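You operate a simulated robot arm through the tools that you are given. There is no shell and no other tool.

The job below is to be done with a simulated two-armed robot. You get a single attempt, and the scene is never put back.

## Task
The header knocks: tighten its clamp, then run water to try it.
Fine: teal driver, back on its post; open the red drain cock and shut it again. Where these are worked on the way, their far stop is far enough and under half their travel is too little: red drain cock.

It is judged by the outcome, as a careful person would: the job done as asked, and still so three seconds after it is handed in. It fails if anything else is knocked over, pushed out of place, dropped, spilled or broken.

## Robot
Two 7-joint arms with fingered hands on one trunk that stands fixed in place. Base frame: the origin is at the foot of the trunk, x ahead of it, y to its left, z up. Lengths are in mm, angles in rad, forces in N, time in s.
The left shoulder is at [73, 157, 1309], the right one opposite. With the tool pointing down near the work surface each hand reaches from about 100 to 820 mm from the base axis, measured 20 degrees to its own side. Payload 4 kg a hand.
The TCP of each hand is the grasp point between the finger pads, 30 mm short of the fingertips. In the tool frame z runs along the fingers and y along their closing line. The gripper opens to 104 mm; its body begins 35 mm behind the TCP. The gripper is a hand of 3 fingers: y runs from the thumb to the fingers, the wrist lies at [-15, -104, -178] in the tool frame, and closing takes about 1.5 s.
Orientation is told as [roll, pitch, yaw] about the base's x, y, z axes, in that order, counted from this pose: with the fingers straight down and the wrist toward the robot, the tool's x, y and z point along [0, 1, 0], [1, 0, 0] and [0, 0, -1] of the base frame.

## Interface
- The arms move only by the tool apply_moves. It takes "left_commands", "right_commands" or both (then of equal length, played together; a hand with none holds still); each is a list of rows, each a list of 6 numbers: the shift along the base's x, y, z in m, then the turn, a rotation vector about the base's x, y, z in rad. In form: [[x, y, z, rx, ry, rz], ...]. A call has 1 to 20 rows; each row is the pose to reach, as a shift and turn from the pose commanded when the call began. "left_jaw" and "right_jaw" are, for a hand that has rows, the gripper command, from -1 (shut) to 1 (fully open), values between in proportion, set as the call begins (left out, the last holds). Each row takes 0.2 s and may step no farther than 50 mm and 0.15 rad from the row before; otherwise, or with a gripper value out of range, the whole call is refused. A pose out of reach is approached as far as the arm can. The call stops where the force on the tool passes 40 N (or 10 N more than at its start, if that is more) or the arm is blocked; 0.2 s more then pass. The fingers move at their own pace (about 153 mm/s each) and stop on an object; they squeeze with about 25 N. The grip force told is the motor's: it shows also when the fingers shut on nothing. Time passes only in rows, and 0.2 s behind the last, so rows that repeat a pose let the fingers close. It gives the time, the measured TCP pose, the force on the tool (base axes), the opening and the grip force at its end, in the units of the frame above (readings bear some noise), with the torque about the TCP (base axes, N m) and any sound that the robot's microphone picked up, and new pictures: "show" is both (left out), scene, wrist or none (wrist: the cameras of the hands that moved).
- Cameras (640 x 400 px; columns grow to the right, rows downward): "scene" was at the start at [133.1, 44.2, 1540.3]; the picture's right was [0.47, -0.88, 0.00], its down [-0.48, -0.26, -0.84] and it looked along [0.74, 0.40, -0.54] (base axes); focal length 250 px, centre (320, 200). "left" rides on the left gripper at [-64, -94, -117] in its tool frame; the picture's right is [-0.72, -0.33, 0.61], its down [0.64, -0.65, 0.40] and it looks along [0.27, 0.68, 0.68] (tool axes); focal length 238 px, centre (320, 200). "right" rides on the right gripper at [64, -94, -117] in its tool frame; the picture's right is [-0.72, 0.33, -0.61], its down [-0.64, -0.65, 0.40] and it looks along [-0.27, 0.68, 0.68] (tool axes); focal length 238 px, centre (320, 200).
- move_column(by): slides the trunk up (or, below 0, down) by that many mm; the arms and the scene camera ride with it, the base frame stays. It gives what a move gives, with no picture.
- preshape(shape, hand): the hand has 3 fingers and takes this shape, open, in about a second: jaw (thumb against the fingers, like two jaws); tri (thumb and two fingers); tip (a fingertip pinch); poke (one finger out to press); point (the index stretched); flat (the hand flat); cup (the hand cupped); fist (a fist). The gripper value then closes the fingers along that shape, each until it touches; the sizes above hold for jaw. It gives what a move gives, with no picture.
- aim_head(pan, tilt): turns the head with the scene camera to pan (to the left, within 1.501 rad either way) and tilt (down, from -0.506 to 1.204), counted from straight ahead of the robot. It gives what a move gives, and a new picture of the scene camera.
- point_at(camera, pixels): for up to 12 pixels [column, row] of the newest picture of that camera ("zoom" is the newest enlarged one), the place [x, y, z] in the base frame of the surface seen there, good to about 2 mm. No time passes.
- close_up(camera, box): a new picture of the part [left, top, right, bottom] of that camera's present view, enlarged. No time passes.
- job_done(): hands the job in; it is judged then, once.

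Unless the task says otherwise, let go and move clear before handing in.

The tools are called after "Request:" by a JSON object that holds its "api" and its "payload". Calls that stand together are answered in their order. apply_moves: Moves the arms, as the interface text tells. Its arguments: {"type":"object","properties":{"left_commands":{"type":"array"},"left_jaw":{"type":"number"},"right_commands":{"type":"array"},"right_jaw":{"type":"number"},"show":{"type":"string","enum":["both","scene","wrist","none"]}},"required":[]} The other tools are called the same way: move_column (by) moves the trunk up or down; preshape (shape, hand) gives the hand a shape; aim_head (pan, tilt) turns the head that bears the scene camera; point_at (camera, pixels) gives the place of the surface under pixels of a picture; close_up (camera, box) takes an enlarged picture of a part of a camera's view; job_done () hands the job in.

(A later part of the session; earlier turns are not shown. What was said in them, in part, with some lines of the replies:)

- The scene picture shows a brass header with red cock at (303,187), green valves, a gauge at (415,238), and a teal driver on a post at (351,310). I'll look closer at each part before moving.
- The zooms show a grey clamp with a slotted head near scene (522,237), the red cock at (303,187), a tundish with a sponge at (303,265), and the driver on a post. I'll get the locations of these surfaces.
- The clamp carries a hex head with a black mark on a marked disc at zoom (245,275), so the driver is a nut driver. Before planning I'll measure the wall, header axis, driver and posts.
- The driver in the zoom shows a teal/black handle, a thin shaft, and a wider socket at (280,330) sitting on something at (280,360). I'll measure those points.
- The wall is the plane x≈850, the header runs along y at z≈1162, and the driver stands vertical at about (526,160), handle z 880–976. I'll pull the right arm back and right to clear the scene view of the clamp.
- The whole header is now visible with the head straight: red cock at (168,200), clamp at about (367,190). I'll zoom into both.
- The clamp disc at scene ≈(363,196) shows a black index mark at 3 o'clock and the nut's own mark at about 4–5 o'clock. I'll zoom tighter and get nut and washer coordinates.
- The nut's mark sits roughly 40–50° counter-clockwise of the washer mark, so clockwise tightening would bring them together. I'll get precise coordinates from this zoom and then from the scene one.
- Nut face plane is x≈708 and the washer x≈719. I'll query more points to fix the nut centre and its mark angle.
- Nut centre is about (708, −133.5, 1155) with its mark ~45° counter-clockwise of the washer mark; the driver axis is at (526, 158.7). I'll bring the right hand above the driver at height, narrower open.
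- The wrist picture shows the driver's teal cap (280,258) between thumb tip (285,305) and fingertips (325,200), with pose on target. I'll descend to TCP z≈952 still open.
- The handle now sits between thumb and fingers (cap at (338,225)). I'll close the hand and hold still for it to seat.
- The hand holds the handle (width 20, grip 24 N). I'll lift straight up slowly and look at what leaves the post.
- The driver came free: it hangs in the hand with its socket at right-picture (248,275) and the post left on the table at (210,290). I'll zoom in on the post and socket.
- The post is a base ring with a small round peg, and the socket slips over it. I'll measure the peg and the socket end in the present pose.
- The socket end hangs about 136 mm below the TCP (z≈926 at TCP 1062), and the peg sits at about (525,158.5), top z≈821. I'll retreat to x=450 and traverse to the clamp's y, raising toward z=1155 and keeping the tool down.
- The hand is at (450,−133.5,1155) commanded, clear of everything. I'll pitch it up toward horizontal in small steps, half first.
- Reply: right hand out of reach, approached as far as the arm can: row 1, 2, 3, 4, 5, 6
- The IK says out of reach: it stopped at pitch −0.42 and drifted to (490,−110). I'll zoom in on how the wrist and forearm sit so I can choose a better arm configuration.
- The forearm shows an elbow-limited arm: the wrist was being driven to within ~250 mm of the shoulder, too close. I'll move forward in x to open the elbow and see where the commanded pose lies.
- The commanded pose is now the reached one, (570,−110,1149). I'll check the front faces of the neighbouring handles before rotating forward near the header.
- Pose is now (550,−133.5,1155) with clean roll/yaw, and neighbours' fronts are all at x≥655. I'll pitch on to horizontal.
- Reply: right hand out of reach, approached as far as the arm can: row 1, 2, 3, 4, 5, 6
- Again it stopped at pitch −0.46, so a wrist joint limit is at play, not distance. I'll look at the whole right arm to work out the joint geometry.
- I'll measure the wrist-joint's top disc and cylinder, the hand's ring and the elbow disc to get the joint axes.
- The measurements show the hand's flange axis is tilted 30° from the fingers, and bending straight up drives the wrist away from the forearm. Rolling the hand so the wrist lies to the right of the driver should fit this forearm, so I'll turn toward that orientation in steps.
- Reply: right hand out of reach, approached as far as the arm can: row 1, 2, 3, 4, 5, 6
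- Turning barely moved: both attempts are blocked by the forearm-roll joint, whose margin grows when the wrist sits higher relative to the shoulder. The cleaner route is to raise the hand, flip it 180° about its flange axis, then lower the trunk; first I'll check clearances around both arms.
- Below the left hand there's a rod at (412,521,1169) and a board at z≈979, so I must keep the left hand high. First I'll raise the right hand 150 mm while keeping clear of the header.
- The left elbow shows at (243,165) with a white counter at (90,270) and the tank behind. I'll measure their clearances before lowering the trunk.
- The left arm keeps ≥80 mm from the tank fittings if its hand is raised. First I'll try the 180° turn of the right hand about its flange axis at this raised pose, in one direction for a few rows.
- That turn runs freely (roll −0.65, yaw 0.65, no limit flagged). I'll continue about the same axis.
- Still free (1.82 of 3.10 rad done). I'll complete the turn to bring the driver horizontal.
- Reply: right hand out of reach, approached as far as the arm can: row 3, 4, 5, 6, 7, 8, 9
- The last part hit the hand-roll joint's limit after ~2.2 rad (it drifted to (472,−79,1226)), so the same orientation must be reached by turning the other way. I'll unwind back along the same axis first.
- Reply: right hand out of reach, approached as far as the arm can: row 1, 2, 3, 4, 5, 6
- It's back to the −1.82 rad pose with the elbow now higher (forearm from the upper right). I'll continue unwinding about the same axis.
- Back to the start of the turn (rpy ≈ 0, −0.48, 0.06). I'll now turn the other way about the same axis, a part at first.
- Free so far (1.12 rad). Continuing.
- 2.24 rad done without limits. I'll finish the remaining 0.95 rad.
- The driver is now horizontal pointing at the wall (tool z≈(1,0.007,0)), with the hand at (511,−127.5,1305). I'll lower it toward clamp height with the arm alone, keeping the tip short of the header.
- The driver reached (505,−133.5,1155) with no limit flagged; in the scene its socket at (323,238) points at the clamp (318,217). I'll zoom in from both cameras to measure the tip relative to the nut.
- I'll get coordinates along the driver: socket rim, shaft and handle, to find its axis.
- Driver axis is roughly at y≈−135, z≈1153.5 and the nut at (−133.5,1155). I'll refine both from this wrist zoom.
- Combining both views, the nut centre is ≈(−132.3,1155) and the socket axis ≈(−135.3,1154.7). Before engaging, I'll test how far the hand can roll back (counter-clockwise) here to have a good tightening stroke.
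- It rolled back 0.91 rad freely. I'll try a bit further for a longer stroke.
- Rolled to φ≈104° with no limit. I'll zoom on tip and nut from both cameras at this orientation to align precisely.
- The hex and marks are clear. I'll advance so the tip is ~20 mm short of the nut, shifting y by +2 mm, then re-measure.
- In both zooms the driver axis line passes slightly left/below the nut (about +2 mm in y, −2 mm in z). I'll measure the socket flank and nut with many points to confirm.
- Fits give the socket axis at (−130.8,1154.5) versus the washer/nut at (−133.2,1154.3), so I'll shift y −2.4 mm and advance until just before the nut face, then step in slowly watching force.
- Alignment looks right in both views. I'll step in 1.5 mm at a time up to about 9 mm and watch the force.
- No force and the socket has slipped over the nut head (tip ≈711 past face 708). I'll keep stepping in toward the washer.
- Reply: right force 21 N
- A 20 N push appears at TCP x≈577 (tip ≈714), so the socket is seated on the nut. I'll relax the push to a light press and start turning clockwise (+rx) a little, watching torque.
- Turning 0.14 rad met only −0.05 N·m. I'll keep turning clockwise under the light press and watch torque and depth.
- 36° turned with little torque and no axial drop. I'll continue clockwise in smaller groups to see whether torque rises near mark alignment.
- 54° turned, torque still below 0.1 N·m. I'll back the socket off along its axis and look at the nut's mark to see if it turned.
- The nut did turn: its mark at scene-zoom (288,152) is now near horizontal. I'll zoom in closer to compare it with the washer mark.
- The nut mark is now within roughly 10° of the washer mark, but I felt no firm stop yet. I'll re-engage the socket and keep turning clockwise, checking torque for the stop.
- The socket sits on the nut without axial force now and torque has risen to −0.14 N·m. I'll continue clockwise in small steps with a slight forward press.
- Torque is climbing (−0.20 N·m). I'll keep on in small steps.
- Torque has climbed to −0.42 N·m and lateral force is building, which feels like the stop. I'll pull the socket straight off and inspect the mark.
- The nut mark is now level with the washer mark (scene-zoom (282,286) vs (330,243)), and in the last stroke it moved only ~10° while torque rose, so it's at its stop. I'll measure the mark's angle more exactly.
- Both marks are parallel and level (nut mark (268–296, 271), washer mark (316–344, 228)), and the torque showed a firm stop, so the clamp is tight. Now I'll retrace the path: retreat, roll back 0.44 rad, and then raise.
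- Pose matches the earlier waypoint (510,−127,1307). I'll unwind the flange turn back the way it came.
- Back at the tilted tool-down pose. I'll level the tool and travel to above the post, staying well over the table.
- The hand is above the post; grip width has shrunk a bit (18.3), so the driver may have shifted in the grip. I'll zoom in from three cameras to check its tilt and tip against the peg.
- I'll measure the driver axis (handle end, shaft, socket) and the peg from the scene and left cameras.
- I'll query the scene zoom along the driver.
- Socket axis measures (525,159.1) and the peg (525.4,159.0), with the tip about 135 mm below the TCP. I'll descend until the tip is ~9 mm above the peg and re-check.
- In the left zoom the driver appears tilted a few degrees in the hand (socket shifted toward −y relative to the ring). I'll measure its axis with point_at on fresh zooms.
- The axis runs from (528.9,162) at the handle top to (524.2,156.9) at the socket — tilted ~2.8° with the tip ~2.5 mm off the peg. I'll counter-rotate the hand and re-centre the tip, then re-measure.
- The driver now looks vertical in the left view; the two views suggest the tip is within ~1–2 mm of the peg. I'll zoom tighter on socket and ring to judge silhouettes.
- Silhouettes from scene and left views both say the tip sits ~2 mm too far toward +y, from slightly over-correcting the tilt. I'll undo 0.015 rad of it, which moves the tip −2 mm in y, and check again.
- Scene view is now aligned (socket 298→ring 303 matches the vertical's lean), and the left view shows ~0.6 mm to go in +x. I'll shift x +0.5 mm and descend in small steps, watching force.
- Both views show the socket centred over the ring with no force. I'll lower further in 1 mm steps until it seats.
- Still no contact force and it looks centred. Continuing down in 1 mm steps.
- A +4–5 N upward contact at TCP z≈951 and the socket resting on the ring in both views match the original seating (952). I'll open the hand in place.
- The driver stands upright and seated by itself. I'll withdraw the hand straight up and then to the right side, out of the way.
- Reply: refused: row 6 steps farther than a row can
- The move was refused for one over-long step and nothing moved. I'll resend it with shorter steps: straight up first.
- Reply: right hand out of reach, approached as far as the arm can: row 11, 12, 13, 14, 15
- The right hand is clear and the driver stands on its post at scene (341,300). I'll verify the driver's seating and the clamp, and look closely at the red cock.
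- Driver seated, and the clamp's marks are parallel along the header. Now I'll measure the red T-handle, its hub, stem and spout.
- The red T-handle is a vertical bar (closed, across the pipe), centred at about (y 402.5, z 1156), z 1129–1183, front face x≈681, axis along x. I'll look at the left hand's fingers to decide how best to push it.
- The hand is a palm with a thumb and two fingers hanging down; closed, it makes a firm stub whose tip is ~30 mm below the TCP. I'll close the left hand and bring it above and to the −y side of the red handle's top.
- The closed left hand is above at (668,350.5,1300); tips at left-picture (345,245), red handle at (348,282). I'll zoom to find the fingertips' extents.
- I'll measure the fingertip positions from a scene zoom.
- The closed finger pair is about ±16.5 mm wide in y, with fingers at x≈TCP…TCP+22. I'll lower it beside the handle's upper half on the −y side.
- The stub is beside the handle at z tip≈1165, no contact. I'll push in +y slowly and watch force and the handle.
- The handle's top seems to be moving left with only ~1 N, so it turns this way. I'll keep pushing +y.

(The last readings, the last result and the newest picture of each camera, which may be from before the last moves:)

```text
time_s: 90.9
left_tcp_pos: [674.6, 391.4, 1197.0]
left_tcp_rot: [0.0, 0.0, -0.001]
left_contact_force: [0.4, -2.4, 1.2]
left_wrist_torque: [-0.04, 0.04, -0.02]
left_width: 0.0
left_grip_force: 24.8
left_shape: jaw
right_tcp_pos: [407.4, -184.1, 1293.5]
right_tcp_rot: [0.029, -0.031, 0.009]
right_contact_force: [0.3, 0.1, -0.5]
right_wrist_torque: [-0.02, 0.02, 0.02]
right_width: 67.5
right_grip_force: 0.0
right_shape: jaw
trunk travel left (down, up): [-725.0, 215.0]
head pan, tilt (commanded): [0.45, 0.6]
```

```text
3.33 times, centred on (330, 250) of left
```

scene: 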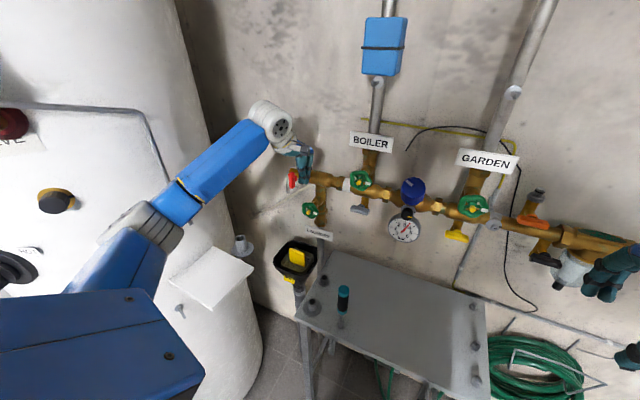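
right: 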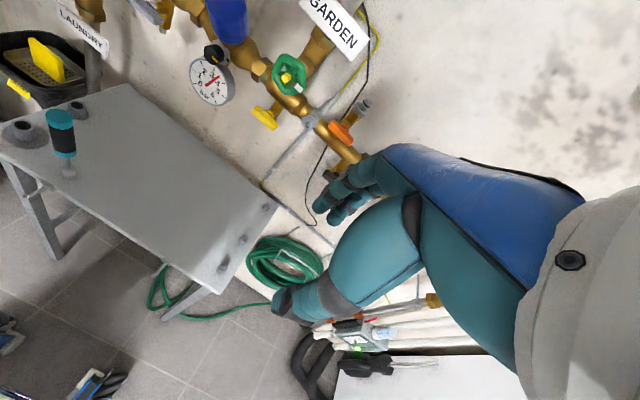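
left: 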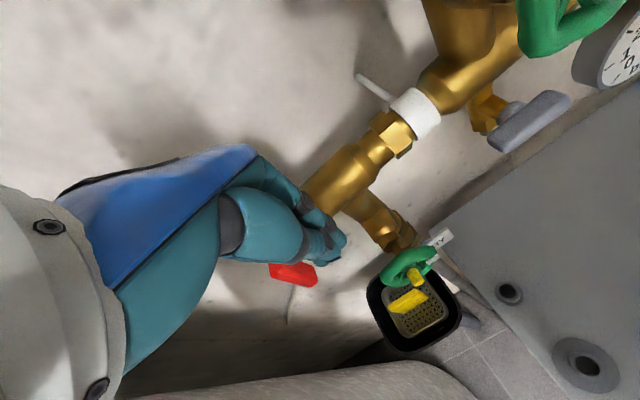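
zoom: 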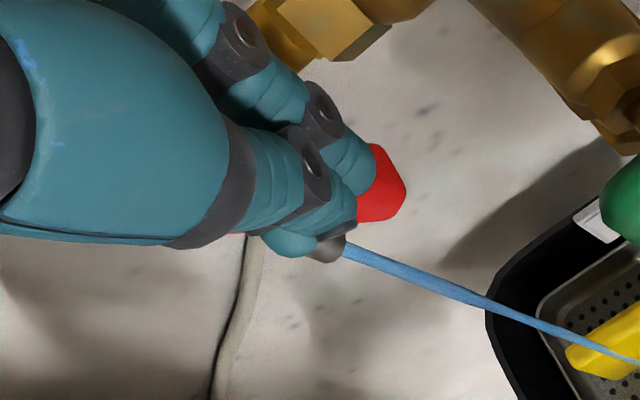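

Water is running into the drain and the handle is about 40–45° round with only ~2.5 N. I'll keep pushing +y to open it past half and on toward the stop.

Request:
{"api": "apply_moves", "payload": {"left_commands": [[0, 0.004, 0, 0, 0, 0], [0, 0.008, 0, 0, 0, 0], [0, 0.012, 0, 0, 0, 0], [0, 0.016, 0, 0, 0, 0]], "show": "none"}}

Request:
{"api": "close_up", "payload": {"camera": "scene", "box": [275, 135, 335, 205]}}

Request:
{"api": "close_up", "payload": {"camera": "left", "box": [270, 190, 390, 310]}}

```text
time_s: 91.9
left_tcp_pos: [673.7, 408.4, 1196.1]
left_tcp_rot: [0.002, 0.0, 0.0]
left_contact_force: [-0.8, -1.8, 2.6]
left_wrist_torque: [-0.04, 0.04, 0.02]
left_width: 0.2
left_grip_force: 24.8
left_shape: jaw
right_tcp_pos: [404.9, -182.2, 1292.9]
right_tcp_rot: [0.029, -0.033, 0.01]
right_contact_force: [-0.1, 0.2, -0.5]
right_wrist_torque: [-0.02, 0.01, 0.01]
right_width: 67.8
right_grip_force: 0.0
right_shape: jaw
trunk travel left (down, up): [-725.0, 215.0]
head pan, tilt (commanded): [0.45, 0.6]
```

```text
5.71 times, centred on (305, 170) of scene
```

zoom: 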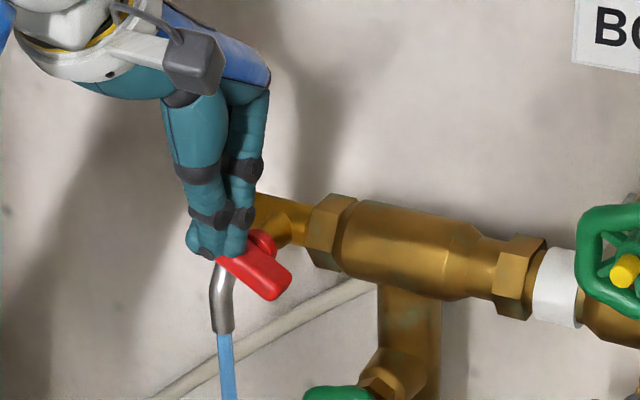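

```text
3.33 times, centred on (330, 250) of left
```

zoom: 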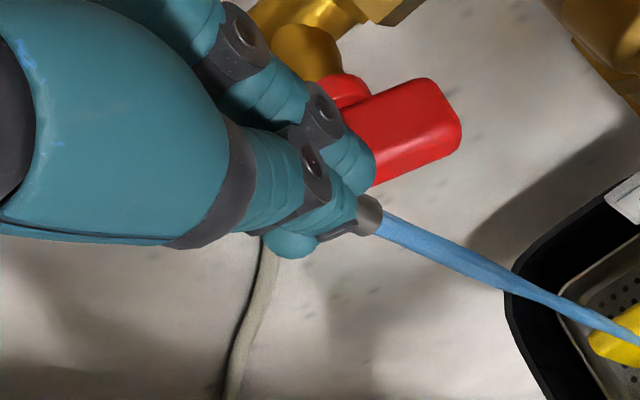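

It's now about 60–65° open with a fuller stream. I'll check the tundish for overflow and finish opening by pressing down on the +y end.

Request:
{"api": "close_up", "payload": {"camera": "scene", "box": [250, 185, 350, 300]}}

Request:
{"api": "apply_moves", "payload": {"left_commands": [[0, 0.004, -0.002, 0, 0, 0], [0, 0.006, -0.005, 0, 0, 0], [0, 0.007, -0.008, 0, 0, 0], [0, 0.007, -0.011, 0, 0, 0]], "show": "none"}}

Request:
{"api": "close_up", "payload": {"camera": "scene", "box": [260, 140, 340, 280]}}

```text
3.48 times, centred on (300, 242) of scene
```

zoom: 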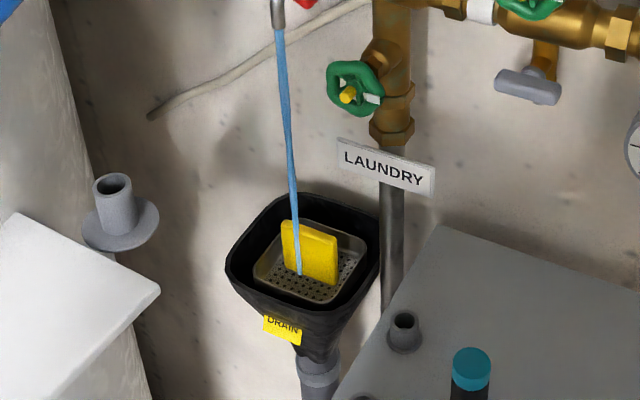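

```text
time_s: 92.9
left_tcp_pos: [672.4, 414.9, 1186.0]
left_tcp_rot: [0.003, -0.001, 0.0]
left_contact_force: [-4.6, 0.6, 3.8]
left_wrist_torque: [0.03, 0.07, -0.02]
left_width: 0.0
left_grip_force: 25.2
left_shape: jaw
right_tcp_pos: [405.4, -182.9, 1293.8]
right_tcp_rot: [0.03, -0.035, 0.01]
right_contact_force: [-0.1, 0.1, 0.1]
right_wrist_torque: [0.0, -0.02, 0.03]
right_width: 67.3
right_grip_force: 0.0
right_shape: jaw
trunk travel left (down, up): [-725.0, 215.0]
head pan, tilt (commanded): [0.45, 0.6]
```

```text
2.86 times, centred on (300, 210) of scene
```

zoom: 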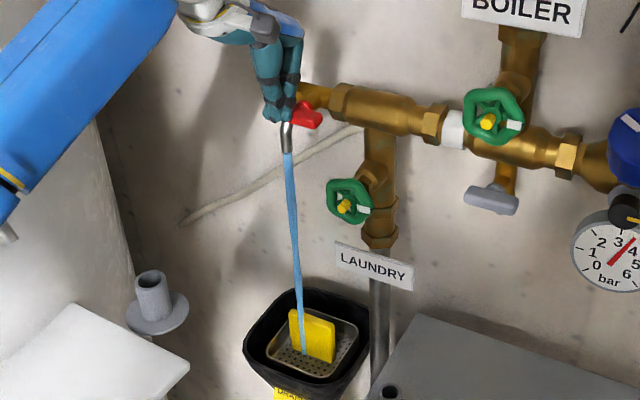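

Water lands within the drain basket, no overflow. I'll zoom on the handle to judge its angle; a −4.6 N x-force suggests light contact with something behind.

Request:
{"api": "close_up", "payload": {"camera": "scene", "box": [280, 155, 320, 195]}}

Request:
{"api": "close_up", "payload": {"camera": "left", "box": [290, 190, 390, 290]}}

```text
10.00 times, centred on (300, 175) of scene
```

zoom: 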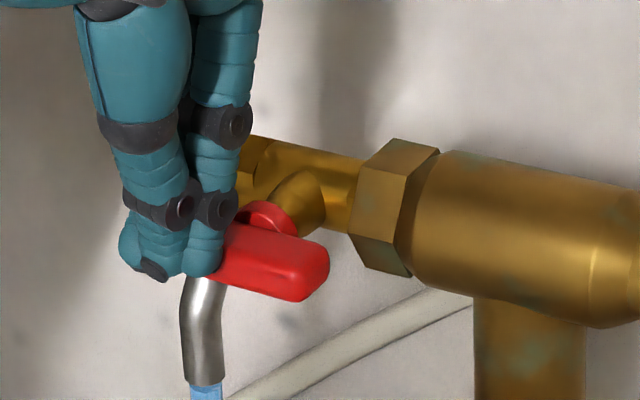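

```text
4.00 times, centred on (340, 240) of left
```

zoom: 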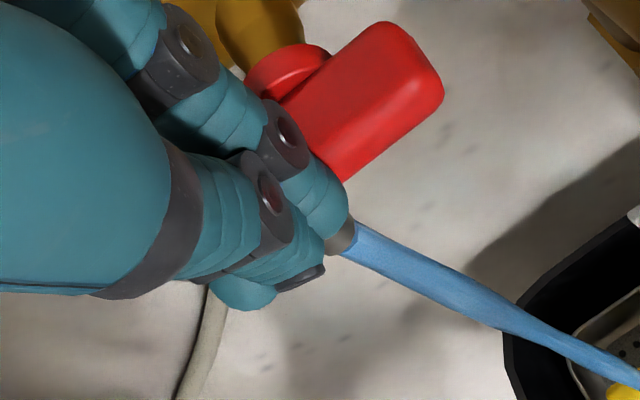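

The handle is essentially parallel to the header, i.e. fully open, with water running and no knock reported. I'll ease back slightly and listen a couple of seconds.

Request:
{"api": "apply_moves", "payload": {"left_commands": [[-0.003, 0, 0.002, 0, 0, 0], [-0.003, 0, 0.006, 0, 0, 0], [-0.003, 0, 0.015, 0, 0, 0], [-0.003, 0, 0.03, 0, 0, 0], [-0.003, 0, 0.045, 0, 0, 0], [-0.003, 0, 0.045, 0, 0, 0], [-0.003, 0, 0.045, 0, 0, 0], [-0.003, 0, 0.045, 0, 0, 0], [-0.003, 0, 0.045, 0, 0, 0], [-0.003, 0, 0.045, 0, 0, 0]], "show": "both"}}

Request:
{"api": "close_up", "payload": {"camera": "scene", "box": [280, 155, 320, 195]}}

Request:
{"api": "point_at", "payload": {"camera": "zoom", "pixels": [[200, 240], [230, 250], [260, 260], [290, 270], [315, 270], [180, 240], [265, 220], [300, 295], [250, 285], [210, 270]]}}

```text
time_s: 95.1
left_tcp_pos: [670.3, 415.3, 1229.9]
left_tcp_rot: [0.002, 0.001, 0.002]
left_contact_force: [1.0, -0.7, -0.3]
left_wrist_torque: [0.03, 0.01, 0.01]
left_width: 0.1
left_grip_force: 24.9
left_shape: jaw
right_tcp_pos: [407.4, -182.9, 1292.5]
right_tcp_rot: [0.027, -0.034, 0.009]
right_contact_force: [-0.2, -0.5, 0.0]
right_wrist_torque: [-0.03, -0.03, 0.0]
right_width: 67.6
right_grip_force: 0.1
right_shape: jaw
trunk travel left (down, up): [-725.0, 215.0]
head pan, tilt (commanded): [0.45, 0.6]
```

scene: 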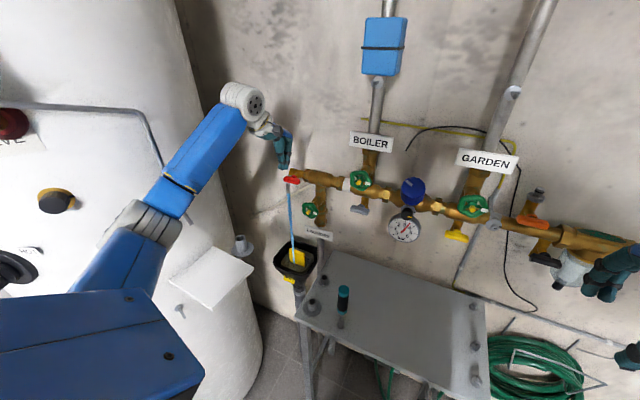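
left: 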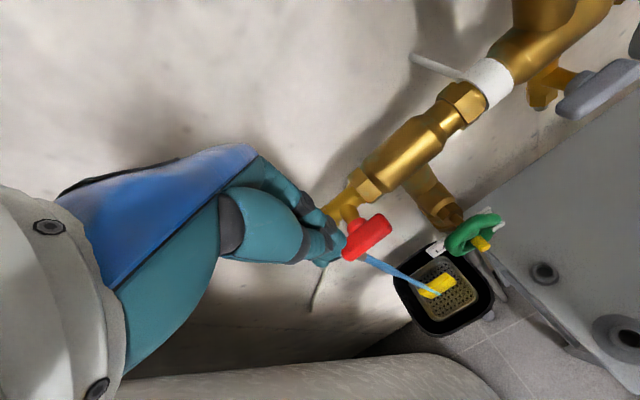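

```text
10.00 times, centred on (300, 175) of scene
```

zoom: 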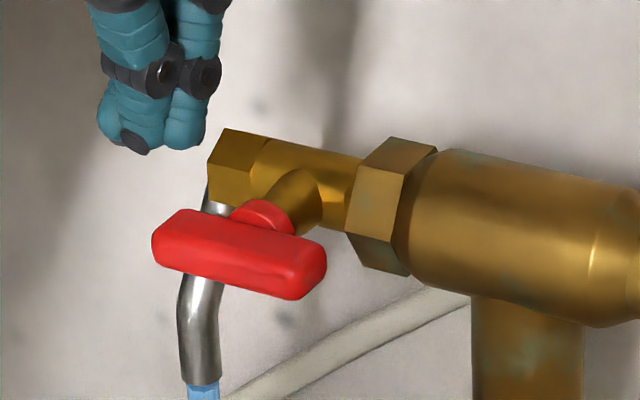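

```text
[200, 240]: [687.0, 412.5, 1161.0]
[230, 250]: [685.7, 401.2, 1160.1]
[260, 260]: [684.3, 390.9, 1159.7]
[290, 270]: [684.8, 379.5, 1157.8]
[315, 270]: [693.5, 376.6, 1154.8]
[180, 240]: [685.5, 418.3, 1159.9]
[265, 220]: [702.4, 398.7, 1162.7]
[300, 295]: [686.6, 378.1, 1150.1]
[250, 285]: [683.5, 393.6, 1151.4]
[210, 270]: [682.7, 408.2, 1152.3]
```

The handle is level (z≈1158–1160 along its length), fully open, and two seconds of flow gave no knock sound. Now I'll close it: move over the −y end and press down on it.

Request:
{"api": "apply_moves", "payload": {"left_commands": [[-0.001, -0.023, 0.003, 0, 0, 0], [-0.001, -0.046, 0.003, 0, 0, 0], [-0.001, -0.046, -0.02, 0, 0, 0], [-0.001, -0.046, -0.03, 0, 0, 0], [-0.001, -0.046, -0.036, 0, 0, 0], [-0.001, -0.046, -0.041, 0, 0, 0], [-0.001, -0.046, -0.046, 0, 0, 0], [-0.001, -0.046, -0.05, 0, 0, 0]], "show": "none"}}

Request:
{"api": "close_up", "payload": {"camera": "scene", "box": [280, 150, 330, 200]}}

Request:
{"api": "close_up", "payload": {"camera": "left", "box": [270, 190, 390, 310]}}

```text
time_s: 96.9
left_tcp_pos: [668.2, 368.9, 1181.8]
left_tcp_rot: [0.001, -0.001, 0.0]
left_contact_force: [-1.6, -0.3, 2.5]
left_wrist_torque: [0.03, -0.03, 0.01]
left_width: 0.0
left_grip_force: 25.2
left_shape: jaw
right_tcp_pos: [405.9, -182.9, 1293.5]
right_tcp_rot: [0.031, -0.034, 0.007]
right_contact_force: [0.6, 0.2, -0.6]
right_wrist_torque: [0.0, 0.0, -0.01]
right_width: 67.6
right_grip_force: 0.0
right_shape: jaw
trunk travel left (down, up): [-725.0, 215.0]
head pan, tilt (commanded): [0.45, 0.6]
```

```text
8.00 times, centred on (305, 175) of scene
```

zoom: 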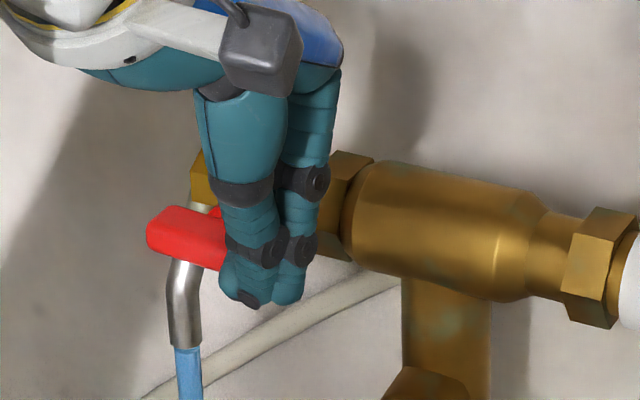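

```text
3.33 times, centred on (330, 250) of left
```

zoom: 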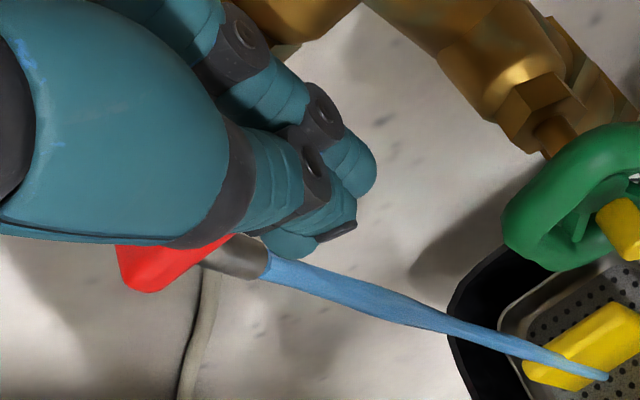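

Light contact (2.5 N up) as the −y end starts to be pressed. I'll continue pressing down.

Request:
{"api": "apply_moves", "payload": {"left_commands": [[0, 0, -0.005, 0, 0, 0], [0, 0, -0.01, 0, 0, 0], [0, 0, -0.015, 0, 0, 0], [0, 0, -0.02, 0, 0, 0]], "show": "none"}}

Request:
{"api": "close_up", "payload": {"camera": "scene", "box": [280, 150, 330, 200]}}

Request:
{"api": "close_up", "payload": {"camera": "left", "box": [270, 190, 390, 310]}}

```text
time_s: 97.9
left_tcp_pos: [669.5, 367.8, 1161.0]
left_tcp_rot: [0.0, 0.001, 0.0]
left_contact_force: [-1.7, -0.5, 2.4]
left_wrist_torque: [0.04, 0.03, 0.03]
left_width: 0.1
left_grip_force: 25.0
left_shape: jaw
right_tcp_pos: [406.5, -183.9, 1291.7]
right_tcp_rot: [0.03, -0.033, 0.009]
right_contact_force: [0.8, -0.3, 0.3]
right_wrist_torque: [0.01, 0.0, 0.03]
right_width: 67.6
right_grip_force: 0.0
right_shape: jaw
trunk travel left (down, up): [-725.0, 215.0]
head pan, tilt (commanded): [0.45, 0.6]
```

```text
8.00 times, centred on (305, 175) of scene
```

zoom: 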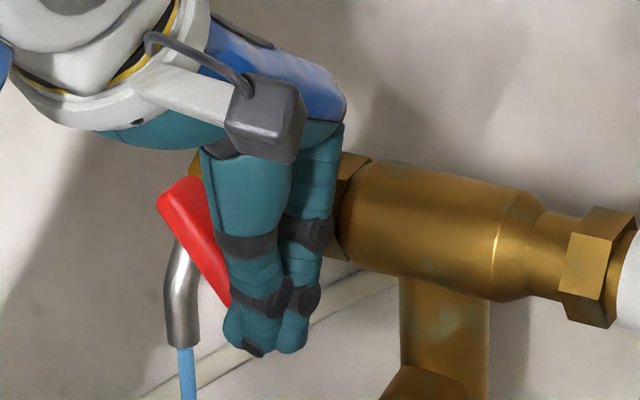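

```text
3.33 times, centred on (330, 250) of left
```

zoom: 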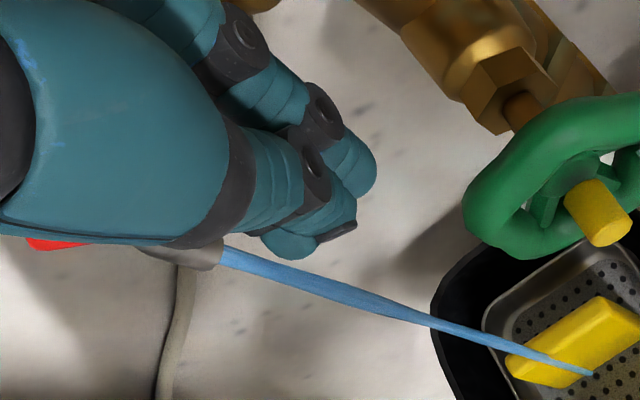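

The handle is halfway back (~45°) and the stream thinner. I'll now push the lower half in +y to swing it on to vertical.

Request:
{"api": "apply_moves", "payload": {"left_commands": [[0, 0.003, -0.001, 0, 0, 0], [0, 0.006, -0.001, 0, 0, 0], [0, 0.009, -0.001, 0, 0, 0]], "show": "none"}}

Request:
{"api": "close_up", "payload": {"camera": "scene", "box": [280, 150, 330, 200]}}

Request:
{"api": "close_up", "payload": {"camera": "left", "box": [270, 190, 390, 310]}}

```text
time_s: 98.7
left_tcp_pos: [670.7, 375.8, 1159.6]
left_tcp_rot: [0.002, -0.001, -0.002]
left_contact_force: [-0.9, -6.1, -0.7]
left_wrist_torque: [-0.1, 0.04, -0.05]
left_width: 0.1
left_grip_force: 24.8
left_shape: jaw
right_tcp_pos: [407.7, -184.7, 1292.2]
right_tcp_rot: [0.031, -0.034, 0.007]
right_contact_force: [-0.6, -0.2, -0.2]
right_wrist_torque: [0.03, -0.02, 0.0]
right_width: 67.5
right_grip_force: 0.1
right_shape: jaw
trunk travel left (down, up): [-725.0, 215.0]
head pan, tilt (commanded): [0.45, 0.6]
```

```text
8.00 times, centred on (305, 175) of scene
```

zoom: 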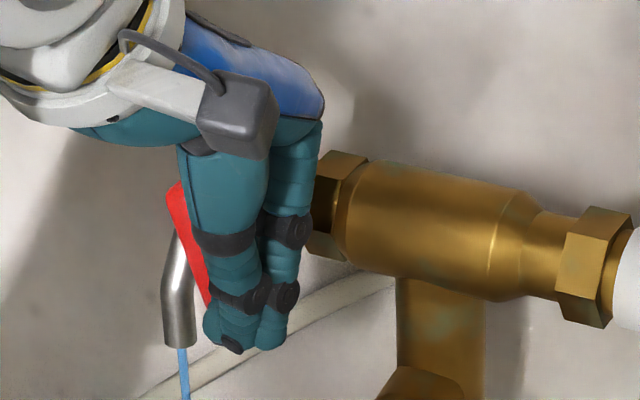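

```text
3.33 times, centred on (330, 250) of left
```

zoom: 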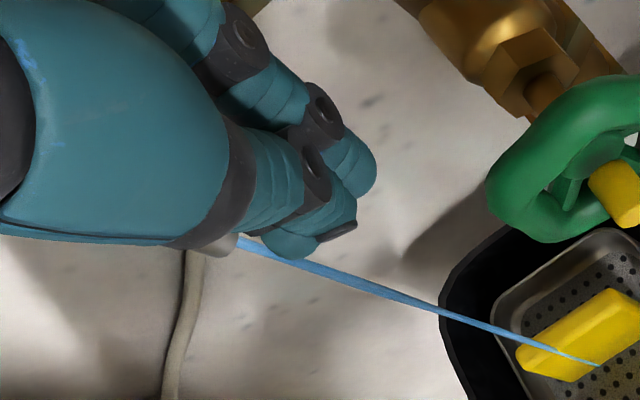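

The stream is thin now with 6 N on the lower end. I'll push a little further in +y toward the closed stop.

Request:
{"api": "apply_moves", "payload": {"left_commands": [[0, 0.002, 0, 0, 0, 0], [0, 0.004, 0, 0, 0, 0], [0, 0.006, 0, 0, 0, 0], [0, 0.008, 0, 0, 0, 0]], "show": "none"}}

Request:
{"api": "close_up", "payload": {"camera": "scene", "box": [280, 150, 330, 200]}}

Request:
{"api": "close_up", "payload": {"camera": "left", "box": [270, 190, 390, 310]}}

```text
time_s: 99.7
left_tcp_pos: [670.4, 380.2, 1160.2]
left_tcp_rot: [0.004, 0.001, -0.003]
left_contact_force: [-3.1, -16.6, -6.9]
left_wrist_torque: [-0.34, 0.1, -0.19]
left_width: 0.0
left_grip_force: 25.0
left_shape: jaw
right_tcp_pos: [407.5, -188.2, 1291.2]
right_tcp_rot: [0.033, -0.033, 0.01]
right_contact_force: [0.7, 0.5, -0.1]
right_wrist_torque: [0.0, -0.01, 0.0]
right_width: 67.6
right_grip_force: 0.0
right_shape: jaw
trunk travel left (down, up): [-725.0, 215.0]
head pan, tilt (commanded): [0.45, 0.6]
```

```text
8.00 times, centred on (305, 175) of scene
```

zoom: 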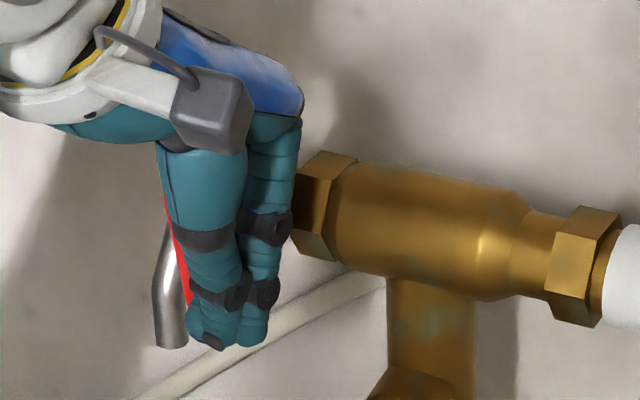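

```text
3.33 times, centred on (330, 250) of left
```

zoom: 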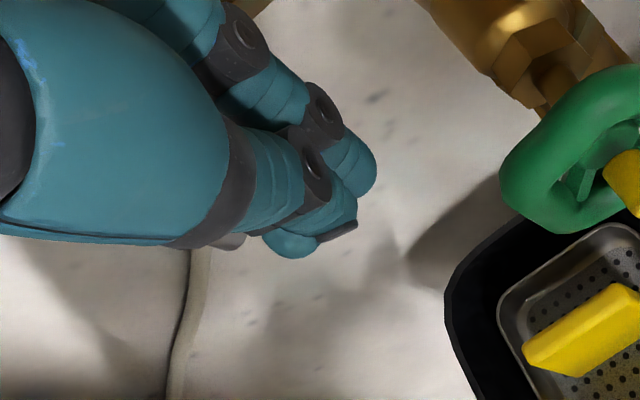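

The water has stopped, with 16 N on the handle. I'll back off in −y, rise, and inspect the handle's angle.

Request:
{"api": "apply_moves", "payload": {"left_commands": [[0, -0.006, 0, 0, 0, 0], [0, -0.014, 0, 0, 0, 0], [0, -0.024, 0, 0, 0, 0], [0, -0.03, 0.02, 0, 0, 0], [0, -0.03, 0.05, 0, 0, 0], [0, -0.03, 0.09, 0, 0, 0], [0, -0.03, 0.12, 0, 0, 0]], "show": "none"}}

Request:
{"api": "close_up", "payload": {"camera": "scene", "box": [275, 155, 325, 205]}}

Request:
{"api": "point_at", "payload": {"camera": "zoom", "pixels": [[235, 130], [238, 160], [240, 190], [242, 210], [245, 230], [228, 150], [250, 170], [250, 200]]}}

Request:
{"api": "close_up", "payload": {"camera": "left", "box": [270, 190, 410, 330]}}

```text
time_s: 101.3
left_tcp_pos: [669.9, 356.8, 1279.4]
left_tcp_rot: [0.001, 0.0, -0.001]
left_contact_force: [0.0, -0.8, -0.3]
left_wrist_torque: [-0.01, -0.03, 0.01]
left_width: 0.1
left_grip_force: 25.3
left_shape: jaw
right_tcp_pos: [406.7, -182.6, 1292.7]
right_tcp_rot: [0.029, -0.033, 0.009]
right_contact_force: [1.3, -0.2, -0.3]
right_wrist_torque: [-0.01, -0.03, 0.02]
right_width: 67.2
right_grip_force: 0.1
right_shape: jaw
trunk travel left (down, up): [-725.0, 215.0]
head pan, tilt (commanded): [0.45, 0.6]
```

```text
8.00 times, centred on (300, 180) of scene
```

zoom: 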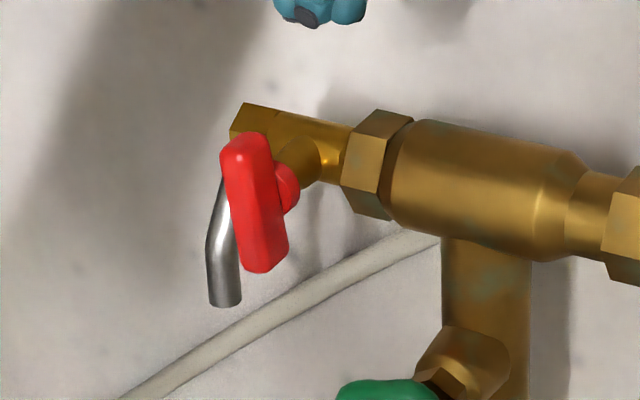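

```text
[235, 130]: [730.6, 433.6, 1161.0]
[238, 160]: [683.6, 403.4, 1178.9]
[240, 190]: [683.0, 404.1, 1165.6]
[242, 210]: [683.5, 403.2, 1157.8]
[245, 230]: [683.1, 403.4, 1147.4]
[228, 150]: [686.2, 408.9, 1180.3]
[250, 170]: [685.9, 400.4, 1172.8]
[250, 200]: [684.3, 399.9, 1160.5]
```

```text
2.86 times, centred on (340, 260) of left
```

zoom: 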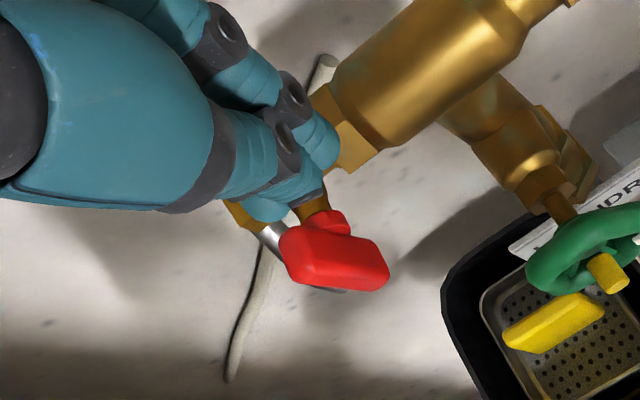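

Compared with the initial picture the handle is still ~4–5° short of vertical. I'll go over to the +y side and push its top back in −y to the closed stop.

Request:
{"api": "apply_moves", "payload": {"left_commands": [[-0.001, 0.045, 0, 0, 0, 0], [-0.002, 0.0875, 0, 0, 0, 0], [-0.002, 0.0875, -0.04, 0, 0, 0], [-0.002, 0.0875, -0.081, 0, 0, 0], [-0.002, 0.081, -0.081, 0, 0, 0], [-0.002, 0.075, -0.081, 0, 0, 0]], "show": "none"}}

Request:
{"api": "close_up", "payload": {"camera": "scene", "box": [275, 150, 325, 200]}}

Request:
{"api": "close_up", "payload": {"camera": "left", "box": [270, 190, 410, 330]}}

```text
time_s: 102.7
left_tcp_pos: [668.7, 430.5, 1198.6]
left_tcp_rot: [0.002, 0.002, 0.0]
left_contact_force: [0.5, -0.4, -0.2]
left_wrist_torque: [-0.02, 0.02, -0.02]
left_width: 0.0
left_grip_force: 24.9
left_shape: jaw
right_tcp_pos: [406.9, -182.5, 1292.0]
right_tcp_rot: [0.029, -0.033, 0.009]
right_contact_force: [-0.1, 0.0, -0.4]
right_wrist_torque: [-0.01, 0.03, 0.01]
right_width: 67.3
right_grip_force: 0.1
right_shape: jaw
trunk travel left (down, up): [-725.0, 215.0]
head pan, tilt (commanded): [0.45, 0.6]
```

```text
8.00 times, centred on (300, 175) of scene
```

zoom: 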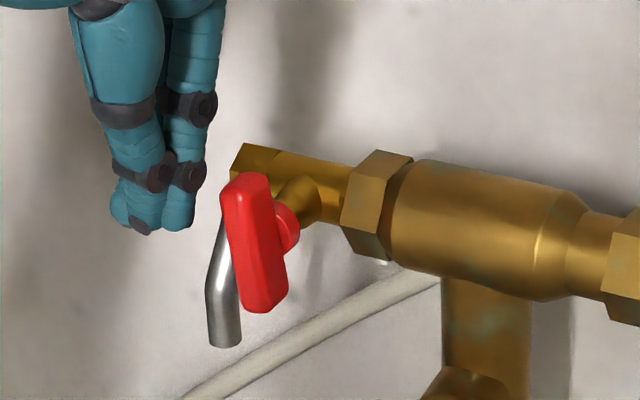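

```text
2.86 times, centred on (340, 260) of left
```

zoom: 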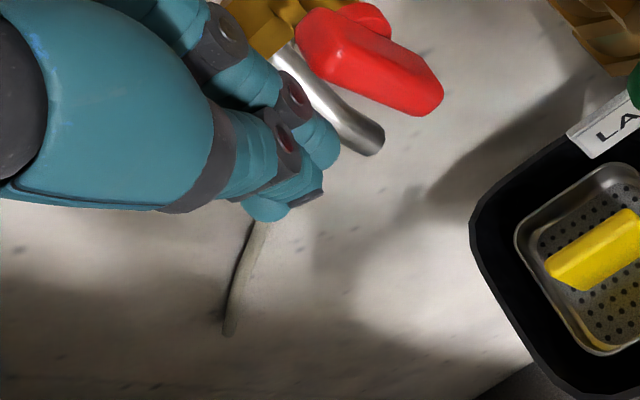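

The stub is on the +y side with a gap to the handle top. I'll push gently in −y and stop on contact.

Request:
{"api": "apply_moves", "payload": {"left_commands": [[0, -0.004, 0, 0, 0, 0], [0, -0.008, 0, 0, 0, 0], [0, -0.011, 0, 0, 0, 0]], "show": "none"}}

Request:
{"api": "close_up", "payload": {"camera": "scene", "box": [275, 150, 325, 200]}}

```text
time_s: 103.5
left_tcp_pos: [667.7, 419.6, 1198.8]
left_tcp_rot: [0.0, 0.0, -0.001]
left_contact_force: [-0.4, -0.8, -0.8]
left_wrist_torque: [-0.03, 0.0, -0.01]
left_width: 0.0
left_grip_force: 25.0
left_shape: jaw
right_tcp_pos: [407.4, -182.8, 1291.8]
right_tcp_rot: [0.028, -0.033, 0.009]
right_contact_force: [0.4, 0.0, -0.1]
right_wrist_torque: [-0.02, 0.01, 0.0]
right_width: 67.3
right_grip_force: 0.0
right_shape: jaw
trunk travel left (down, up): [-725.0, 215.0]
head pan, tilt (commanded): [0.45, 0.6]
```

```text
8.00 times, centred on (300, 175) of scene
```

zoom: 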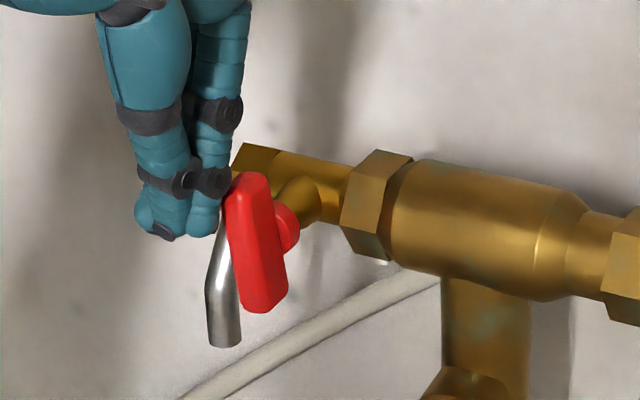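

Nearly touching. I'll continue in −y with small steps until a firm contact.

Request:
{"api": "apply_moves", "payload": {"left_commands": [[0, -0.002, 0, 0, 0, 0], [0, -0.004, 0, 0, 0, 0], [0, -0.006, 0, 0, 0, 0]], "show": "none"}}

Request:
{"api": "apply_moves", "payload": {"left_commands": [[0, -0.0015, 0, 0, 0, 0], [0, -0.003, 0, 0, 0, 0]], "show": "none"}}

Request:
{"api": "close_up", "payload": {"camera": "scene", "box": [275, 150, 325, 200]}}

```text
time_s: 104.3
left_tcp_pos: [667.9, 415.4, 1198.8]
left_tcp_rot: [0.0, 0.0, -0.002]
left_contact_force: [-0.8, 0.5, 0.1]
left_wrist_torque: [-0.01, 0.0, 0.01]
left_width: 0.0
left_grip_force: 24.6
left_shape: jaw
right_tcp_pos: [406.0, -182.4, 1292.9]
right_tcp_rot: [0.029, -0.033, 0.008]
right_contact_force: [-0.1, 0.4, 0.2]
right_wrist_torque: [0.0, 0.0, 0.0]
right_width: 67.6
right_grip_force: 0.1
right_shape: jaw
trunk travel left (down, up): [-725.0, 215.0]
head pan, tilt (commanded): [0.45, 0.6]
```

```text
time_s: 104.9
left_tcp_pos: [667.6, 412.2, 1196.9]
left_tcp_rot: [0.001, -0.001, 0.0]
left_contact_force: [-0.2, -0.4, -0.2]
left_wrist_torque: [0.02, -0.01, 0.01]
left_width: 0.0
left_grip_force: 25.0
left_shape: jaw
right_tcp_pos: [406.1, -182.7, 1291.9]
right_tcp_rot: [0.029, -0.033, 0.008]
right_contact_force: [-0.8, -0.6, 0.2]
right_wrist_torque: [-0.03, 0.0, -0.05]
right_width: 67.5
right_grip_force: 0.0
right_shape: jaw
trunk travel left (down, up): [-725.0, 215.0]
head pan, tilt (commanded): [0.45, 0.6]
```

```text
8.00 times, centred on (300, 175) of scene
```

zoom: 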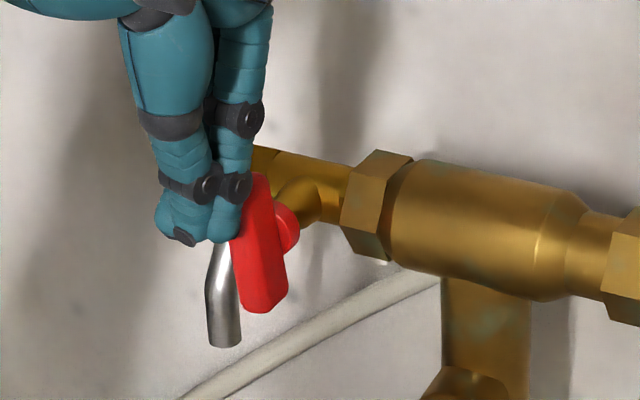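

No force and the finger has passed just in front of the handle (x too small: finger front ≈682, handle face ≈683). I'll back out in +y, move 8 mm deeper in x, and push again.

Request:
{"api": "apply_moves", "payload": {"left_commands": [[0, 0.008, 0, 0, 0, 0], [0, 0.016, 0, 0, 0, 0], [0, 0.024, 0, 0, 0, 0], [0.004, 0.026, 0, 0, 0, 0], [0.008, 0.026, 0, 0, 0, 0], [0.008, 0.02, 0, 0, 0, 0], [0.008, 0.016, 0, 0, 0, 0]], "show": "none"}}

Request:
{"api": "close_up", "payload": {"camera": "scene", "box": [275, 150, 325, 200]}}

```text
time_s: 106.5
left_tcp_pos: [675.8, 428.6, 1197.8]
left_tcp_rot: [0.0, 0.0, 0.0]
left_contact_force: [-0.1, 2.2, 0.5]
left_wrist_torque: [0.02, -0.03, 0.03]
left_width: 0.0
left_grip_force: 24.9
left_shape: jaw
right_tcp_pos: [406.9, -181.7, 1292.7]
right_tcp_rot: [0.027, -0.032, 0.009]
right_contact_force: [-0.4, -0.2, -0.1]
right_wrist_torque: [0.0, 0.01, 0.03]
right_width: 67.6
right_grip_force: 0.1
right_shape: jaw
trunk travel left (down, up): [-725.0, 215.0]
head pan, tilt (commanded): [0.45, 0.6]
```

```text
8.00 times, centred on (300, 175) of scene
```

zoom: 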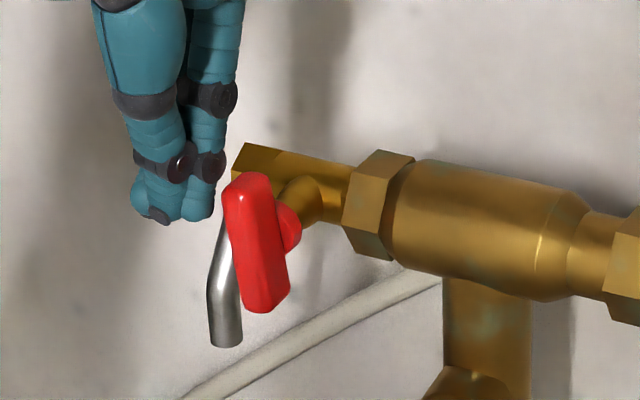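

Contact has begun (+2.2 N in y). I'll push −y in 1.5 mm steps to the closed stop.

Request:
{"api": "apply_moves", "payload": {"left_commands": [[0, -0.0015, 0, 0, 0, 0], [0, -0.003, 0, 0, 0, 0]], "show": "none"}}

Request:
{"api": "apply_moves", "payload": {"left_commands": [[0, -0.0015, 0, 0, 0, 0], [0, -0.003, 0, 0, 0, 0]], "show": "none"}}

Request:
{"api": "close_up", "payload": {"camera": "scene", "box": [275, 150, 325, 200]}}

```text
time_s: 107.1
left_tcp_pos: [675.7, 426.5, 1199.0]
left_tcp_rot: [0.001, -0.001, -0.002]
left_contact_force: [-0.7, 1.8, 1.1]
left_wrist_torque: [0.01, 0.01, 0.0]
left_width: 0.1
left_grip_force: 24.8
left_shape: jaw
right_tcp_pos: [406.4, -180.7, 1292.6]
right_tcp_rot: [0.03, -0.034, 0.009]
right_contact_force: [0.2, -0.5, -0.1]
right_wrist_torque: [0.0, -0.02, 0.01]
right_width: 67.7
right_grip_force: 0.0
right_shape: jaw
trunk travel left (down, up): [-725.0, 215.0]
head pan, tilt (commanded): [0.45, 0.6]
```

```text
time_s: 107.7
left_tcp_pos: [676.0, 424.6, 1199.1]
left_tcp_rot: [0.0, 0.0, 0.001]
left_contact_force: [0.8, 4.9, 2.0]
left_wrist_torque: [0.06, -0.06, 0.07]
left_width: 0.1
left_grip_force: 24.9
left_shape: jaw
right_tcp_pos: [406.0, -179.3, 1293.0]
right_tcp_rot: [0.025, -0.032, 0.008]
right_contact_force: [0.5, -0.8, -0.1]
right_wrist_torque: [0.01, 0.01, -0.01]
right_width: 67.4
right_grip_force: 0.0
right_shape: jaw
trunk travel left (down, up): [-725.0, 215.0]
head pan, tilt (commanded): [0.45, 0.6]
```

```text
8.00 times, centred on (300, 175) of scene
```

zoom: 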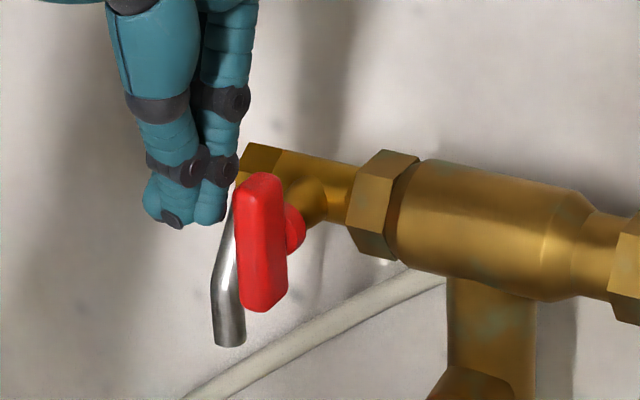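

The handle now looks as upright as at the start and force is rising (4.9 N). I'll give it one slight extra push to be sure of the stop.

Request:
{"api": "apply_moves", "payload": {"left_commands": [[0, -0.0015, 0, 0, 0, 0], [0, -0.003, 0, 0, 0, 0], [0, -0.003, 0, 0, 0, 0]], "show": "none"}}

Request:
{"api": "apply_moves", "payload": {"left_commands": [[0, 0.006, 0, 0, 0, 0], [0, 0.014, 0, 0, 0, 0], [-0.004, 0.022, 0.01, 0, 0, 0], [-0.01, 0.026, 0.05, 0, 0, 0], [-0.02, 0.026, 0.09, 0, 0, 0]], "show": "both"}}

Request:
{"api": "close_up", "payload": {"camera": "scene", "box": [280, 165, 310, 200]}}

```text
time_s: 108.5
left_tcp_pos: [674.5, 425.2, 1197.3]
left_tcp_rot: [-0.003, -0.002, 0.0]
left_contact_force: [0.1, 13.5, 5.8]
left_wrist_torque: [0.16, -0.03, 0.09]
left_width: 0.0
left_grip_force: 24.6
left_shape: jaw
right_tcp_pos: [405.4, -177.6, 1293.8]
right_tcp_rot: [0.025, -0.035, 0.012]
right_contact_force: [0.1, 0.4, 0.1]
right_wrist_torque: [-0.01, 0.0, 0.02]
right_width: 67.5
right_grip_force: 0.1
right_shape: jaw
trunk travel left (down, up): [-725.0, 215.0]
head pan, tilt (commanded): [0.45, 0.6]
```

```text
time_s: 109.7
left_tcp_pos: [655.6, 446.6, 1288.5]
left_tcp_rot: [0.0, -0.002, 0.001]
left_contact_force: [-0.9, -0.6, 0.2]
left_wrist_torque: [-0.02, 0.0, 0.02]
left_width: 0.0
left_grip_force: 25.5
left_shape: jaw
right_tcp_pos: [406.6, -183.4, 1293.4]
right_tcp_rot: [0.028, -0.034, 0.008]
right_contact_force: [0.7, 0.0, 0.4]
right_wrist_torque: [-0.04, -0.01, 0.02]
right_width: 67.4
right_grip_force: 0.1
right_shape: jaw
trunk travel left (down, up): [-725.0, 215.0]
head pan, tilt (commanded): [0.45, 0.6]
```

scene: 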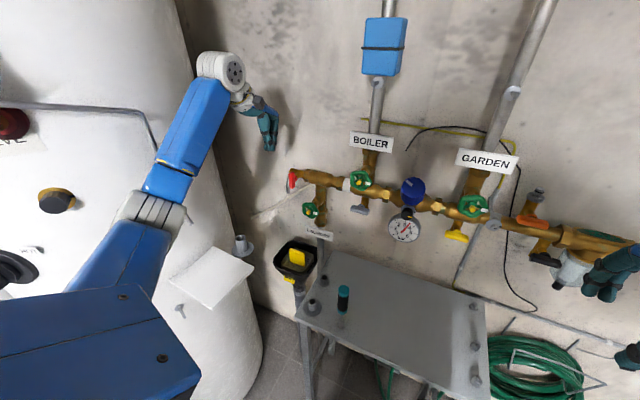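
left: 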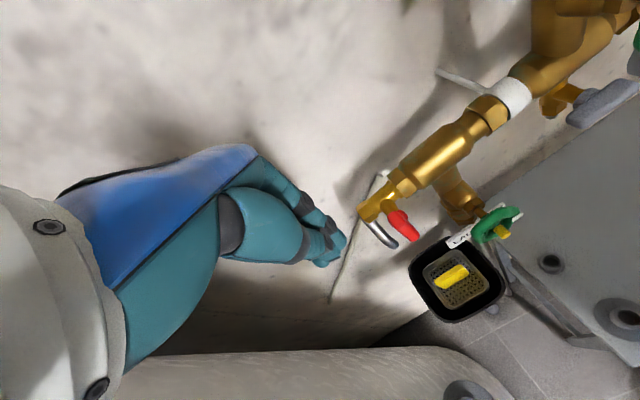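

```text
11.43 times, centred on (295, 182) of scene
```

zoom: 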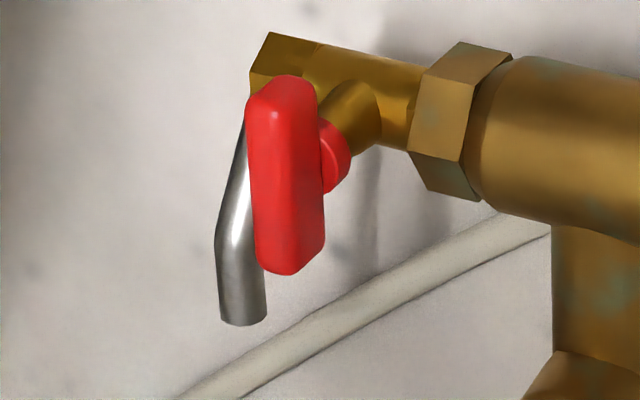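

The handle is back at exactly its starting angle and dry. I'll withdraw the left hand toward its start pose and then check everything once more.

Request:
{"api": "apply_moves", "payload": {"left_commands": [[-0.03, 0, 0.015, 0, 0, 0], [-0.07, 0, 0.03, 0, 0, 0], [-0.11, 0, 0.045, 0, 0, 0], [-0.15, 0.002, 0.06, 0, 0, 0], [-0.19, 0.005, 0.075, 0, 0, 0], [-0.22, 0.01, 0.083, 0, 0, 0], [-0.25, 0.022, 0.083, 0, 0, 0], [-0.25, 0.022, 0.083, 0, 0, 0]], "left_jaw": 1, "show": "scene"}}

Request:
{"api": "close_up", "payload": {"camera": "scene", "box": [260, 170, 360, 340]}}

Request:
{"api": "close_up", "payload": {"camera": "scene", "box": [480, 208, 506, 234]}}

Request:
{"api": "close_up", "payload": {"camera": "scene", "box": [280, 165, 310, 200]}}

```text
time_s: 111.5
left_tcp_pos: [406.5, 467.4, 1371.3]
left_tcp_rot: [0.0, -0.001, -0.002]
left_contact_force: [-0.1, -0.3, -0.5]
left_wrist_torque: [0.0, -0.03, -0.02]
left_width: 104.0
left_grip_force: 0.0
left_shape: jaw
right_tcp_pos: [407.2, -182.0, 1291.9]
right_tcp_rot: [0.029, -0.033, 0.009]
right_contact_force: [0.7, -0.4, -0.3]
right_wrist_torque: [-0.03, 0.01, 0.02]
right_width: 67.8
right_grip_force: 0.0
right_shape: jaw
trunk travel left (down, up): [-725.0, 215.0]
head pan, tilt (commanded): [0.45, 0.6]
```

scene: 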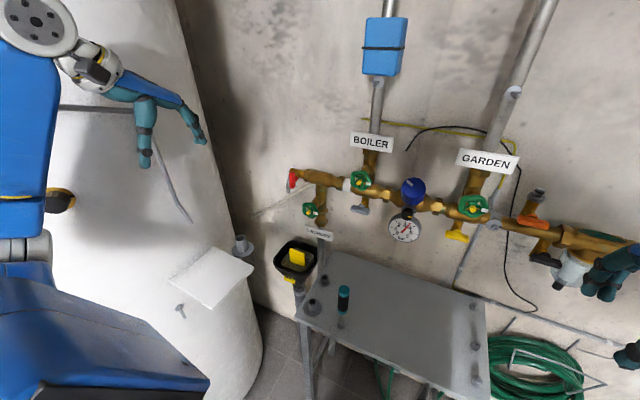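

```text
2.35 times, centred on (310, 255) of scene
```

zoom: 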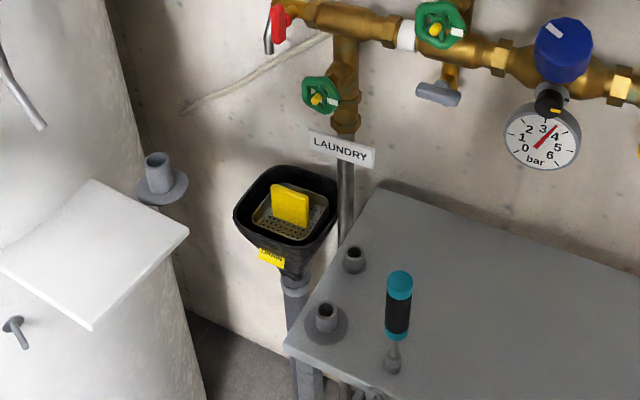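

```text
15.38 times, centred on (493, 221) of scene
```

zoom: 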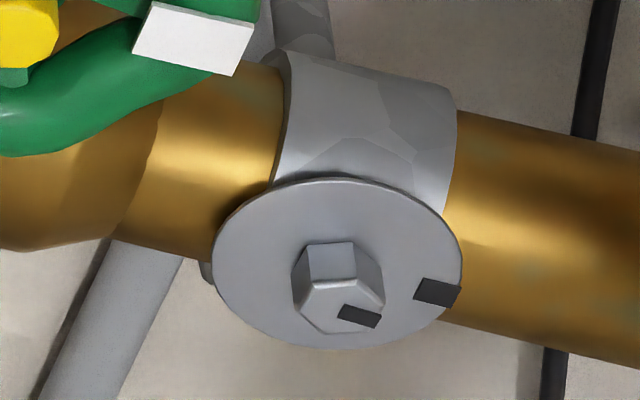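

```text
11.43 times, centred on (295, 182) of scene
```

zoom: 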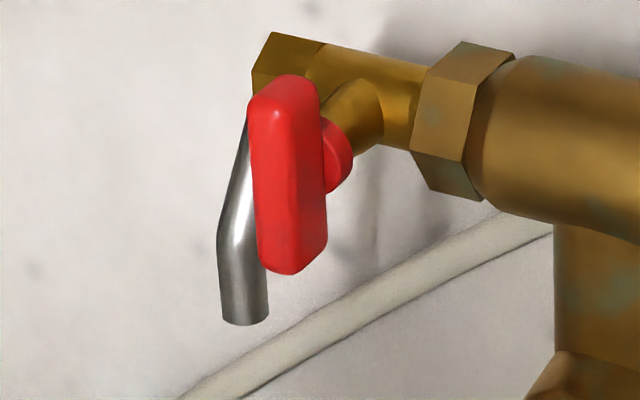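

Everything checks out. The clamp marks are lined up, the driver is upright on its post, and the red cock is shut at its original angle with no water running. The sponge and drain are undisturbed, and both hands are empty and clear, so I'm handing in.

Request:
{"api": "job_done", "payload": {}}

```text
The job is handed in.
```

The header clamp is tightened and the water test is done. The job was handed in with everything in place.

- **Clamp:** I turned it clockwise with the teal driver. It came up firm (about 0.4 N·m) with the nut's mark lined up with the washer's mark.
- **Driver:** It is back on its own post, seated and upright.
- **Water test:** I opened the red drain cock to its fully open position. The water ran cleanly into the drain with no overflow, and the microphone picked up no knock. About two of those seconds were spent just listening at full flow.
- **Red cock:** It first came back a few degrees short of shut, so I pushed it home to its stop. It is now at its starting angle, with no water coming from the spout.

I saw nothing knocked over, moved or spilled. Both hands are open and clear.
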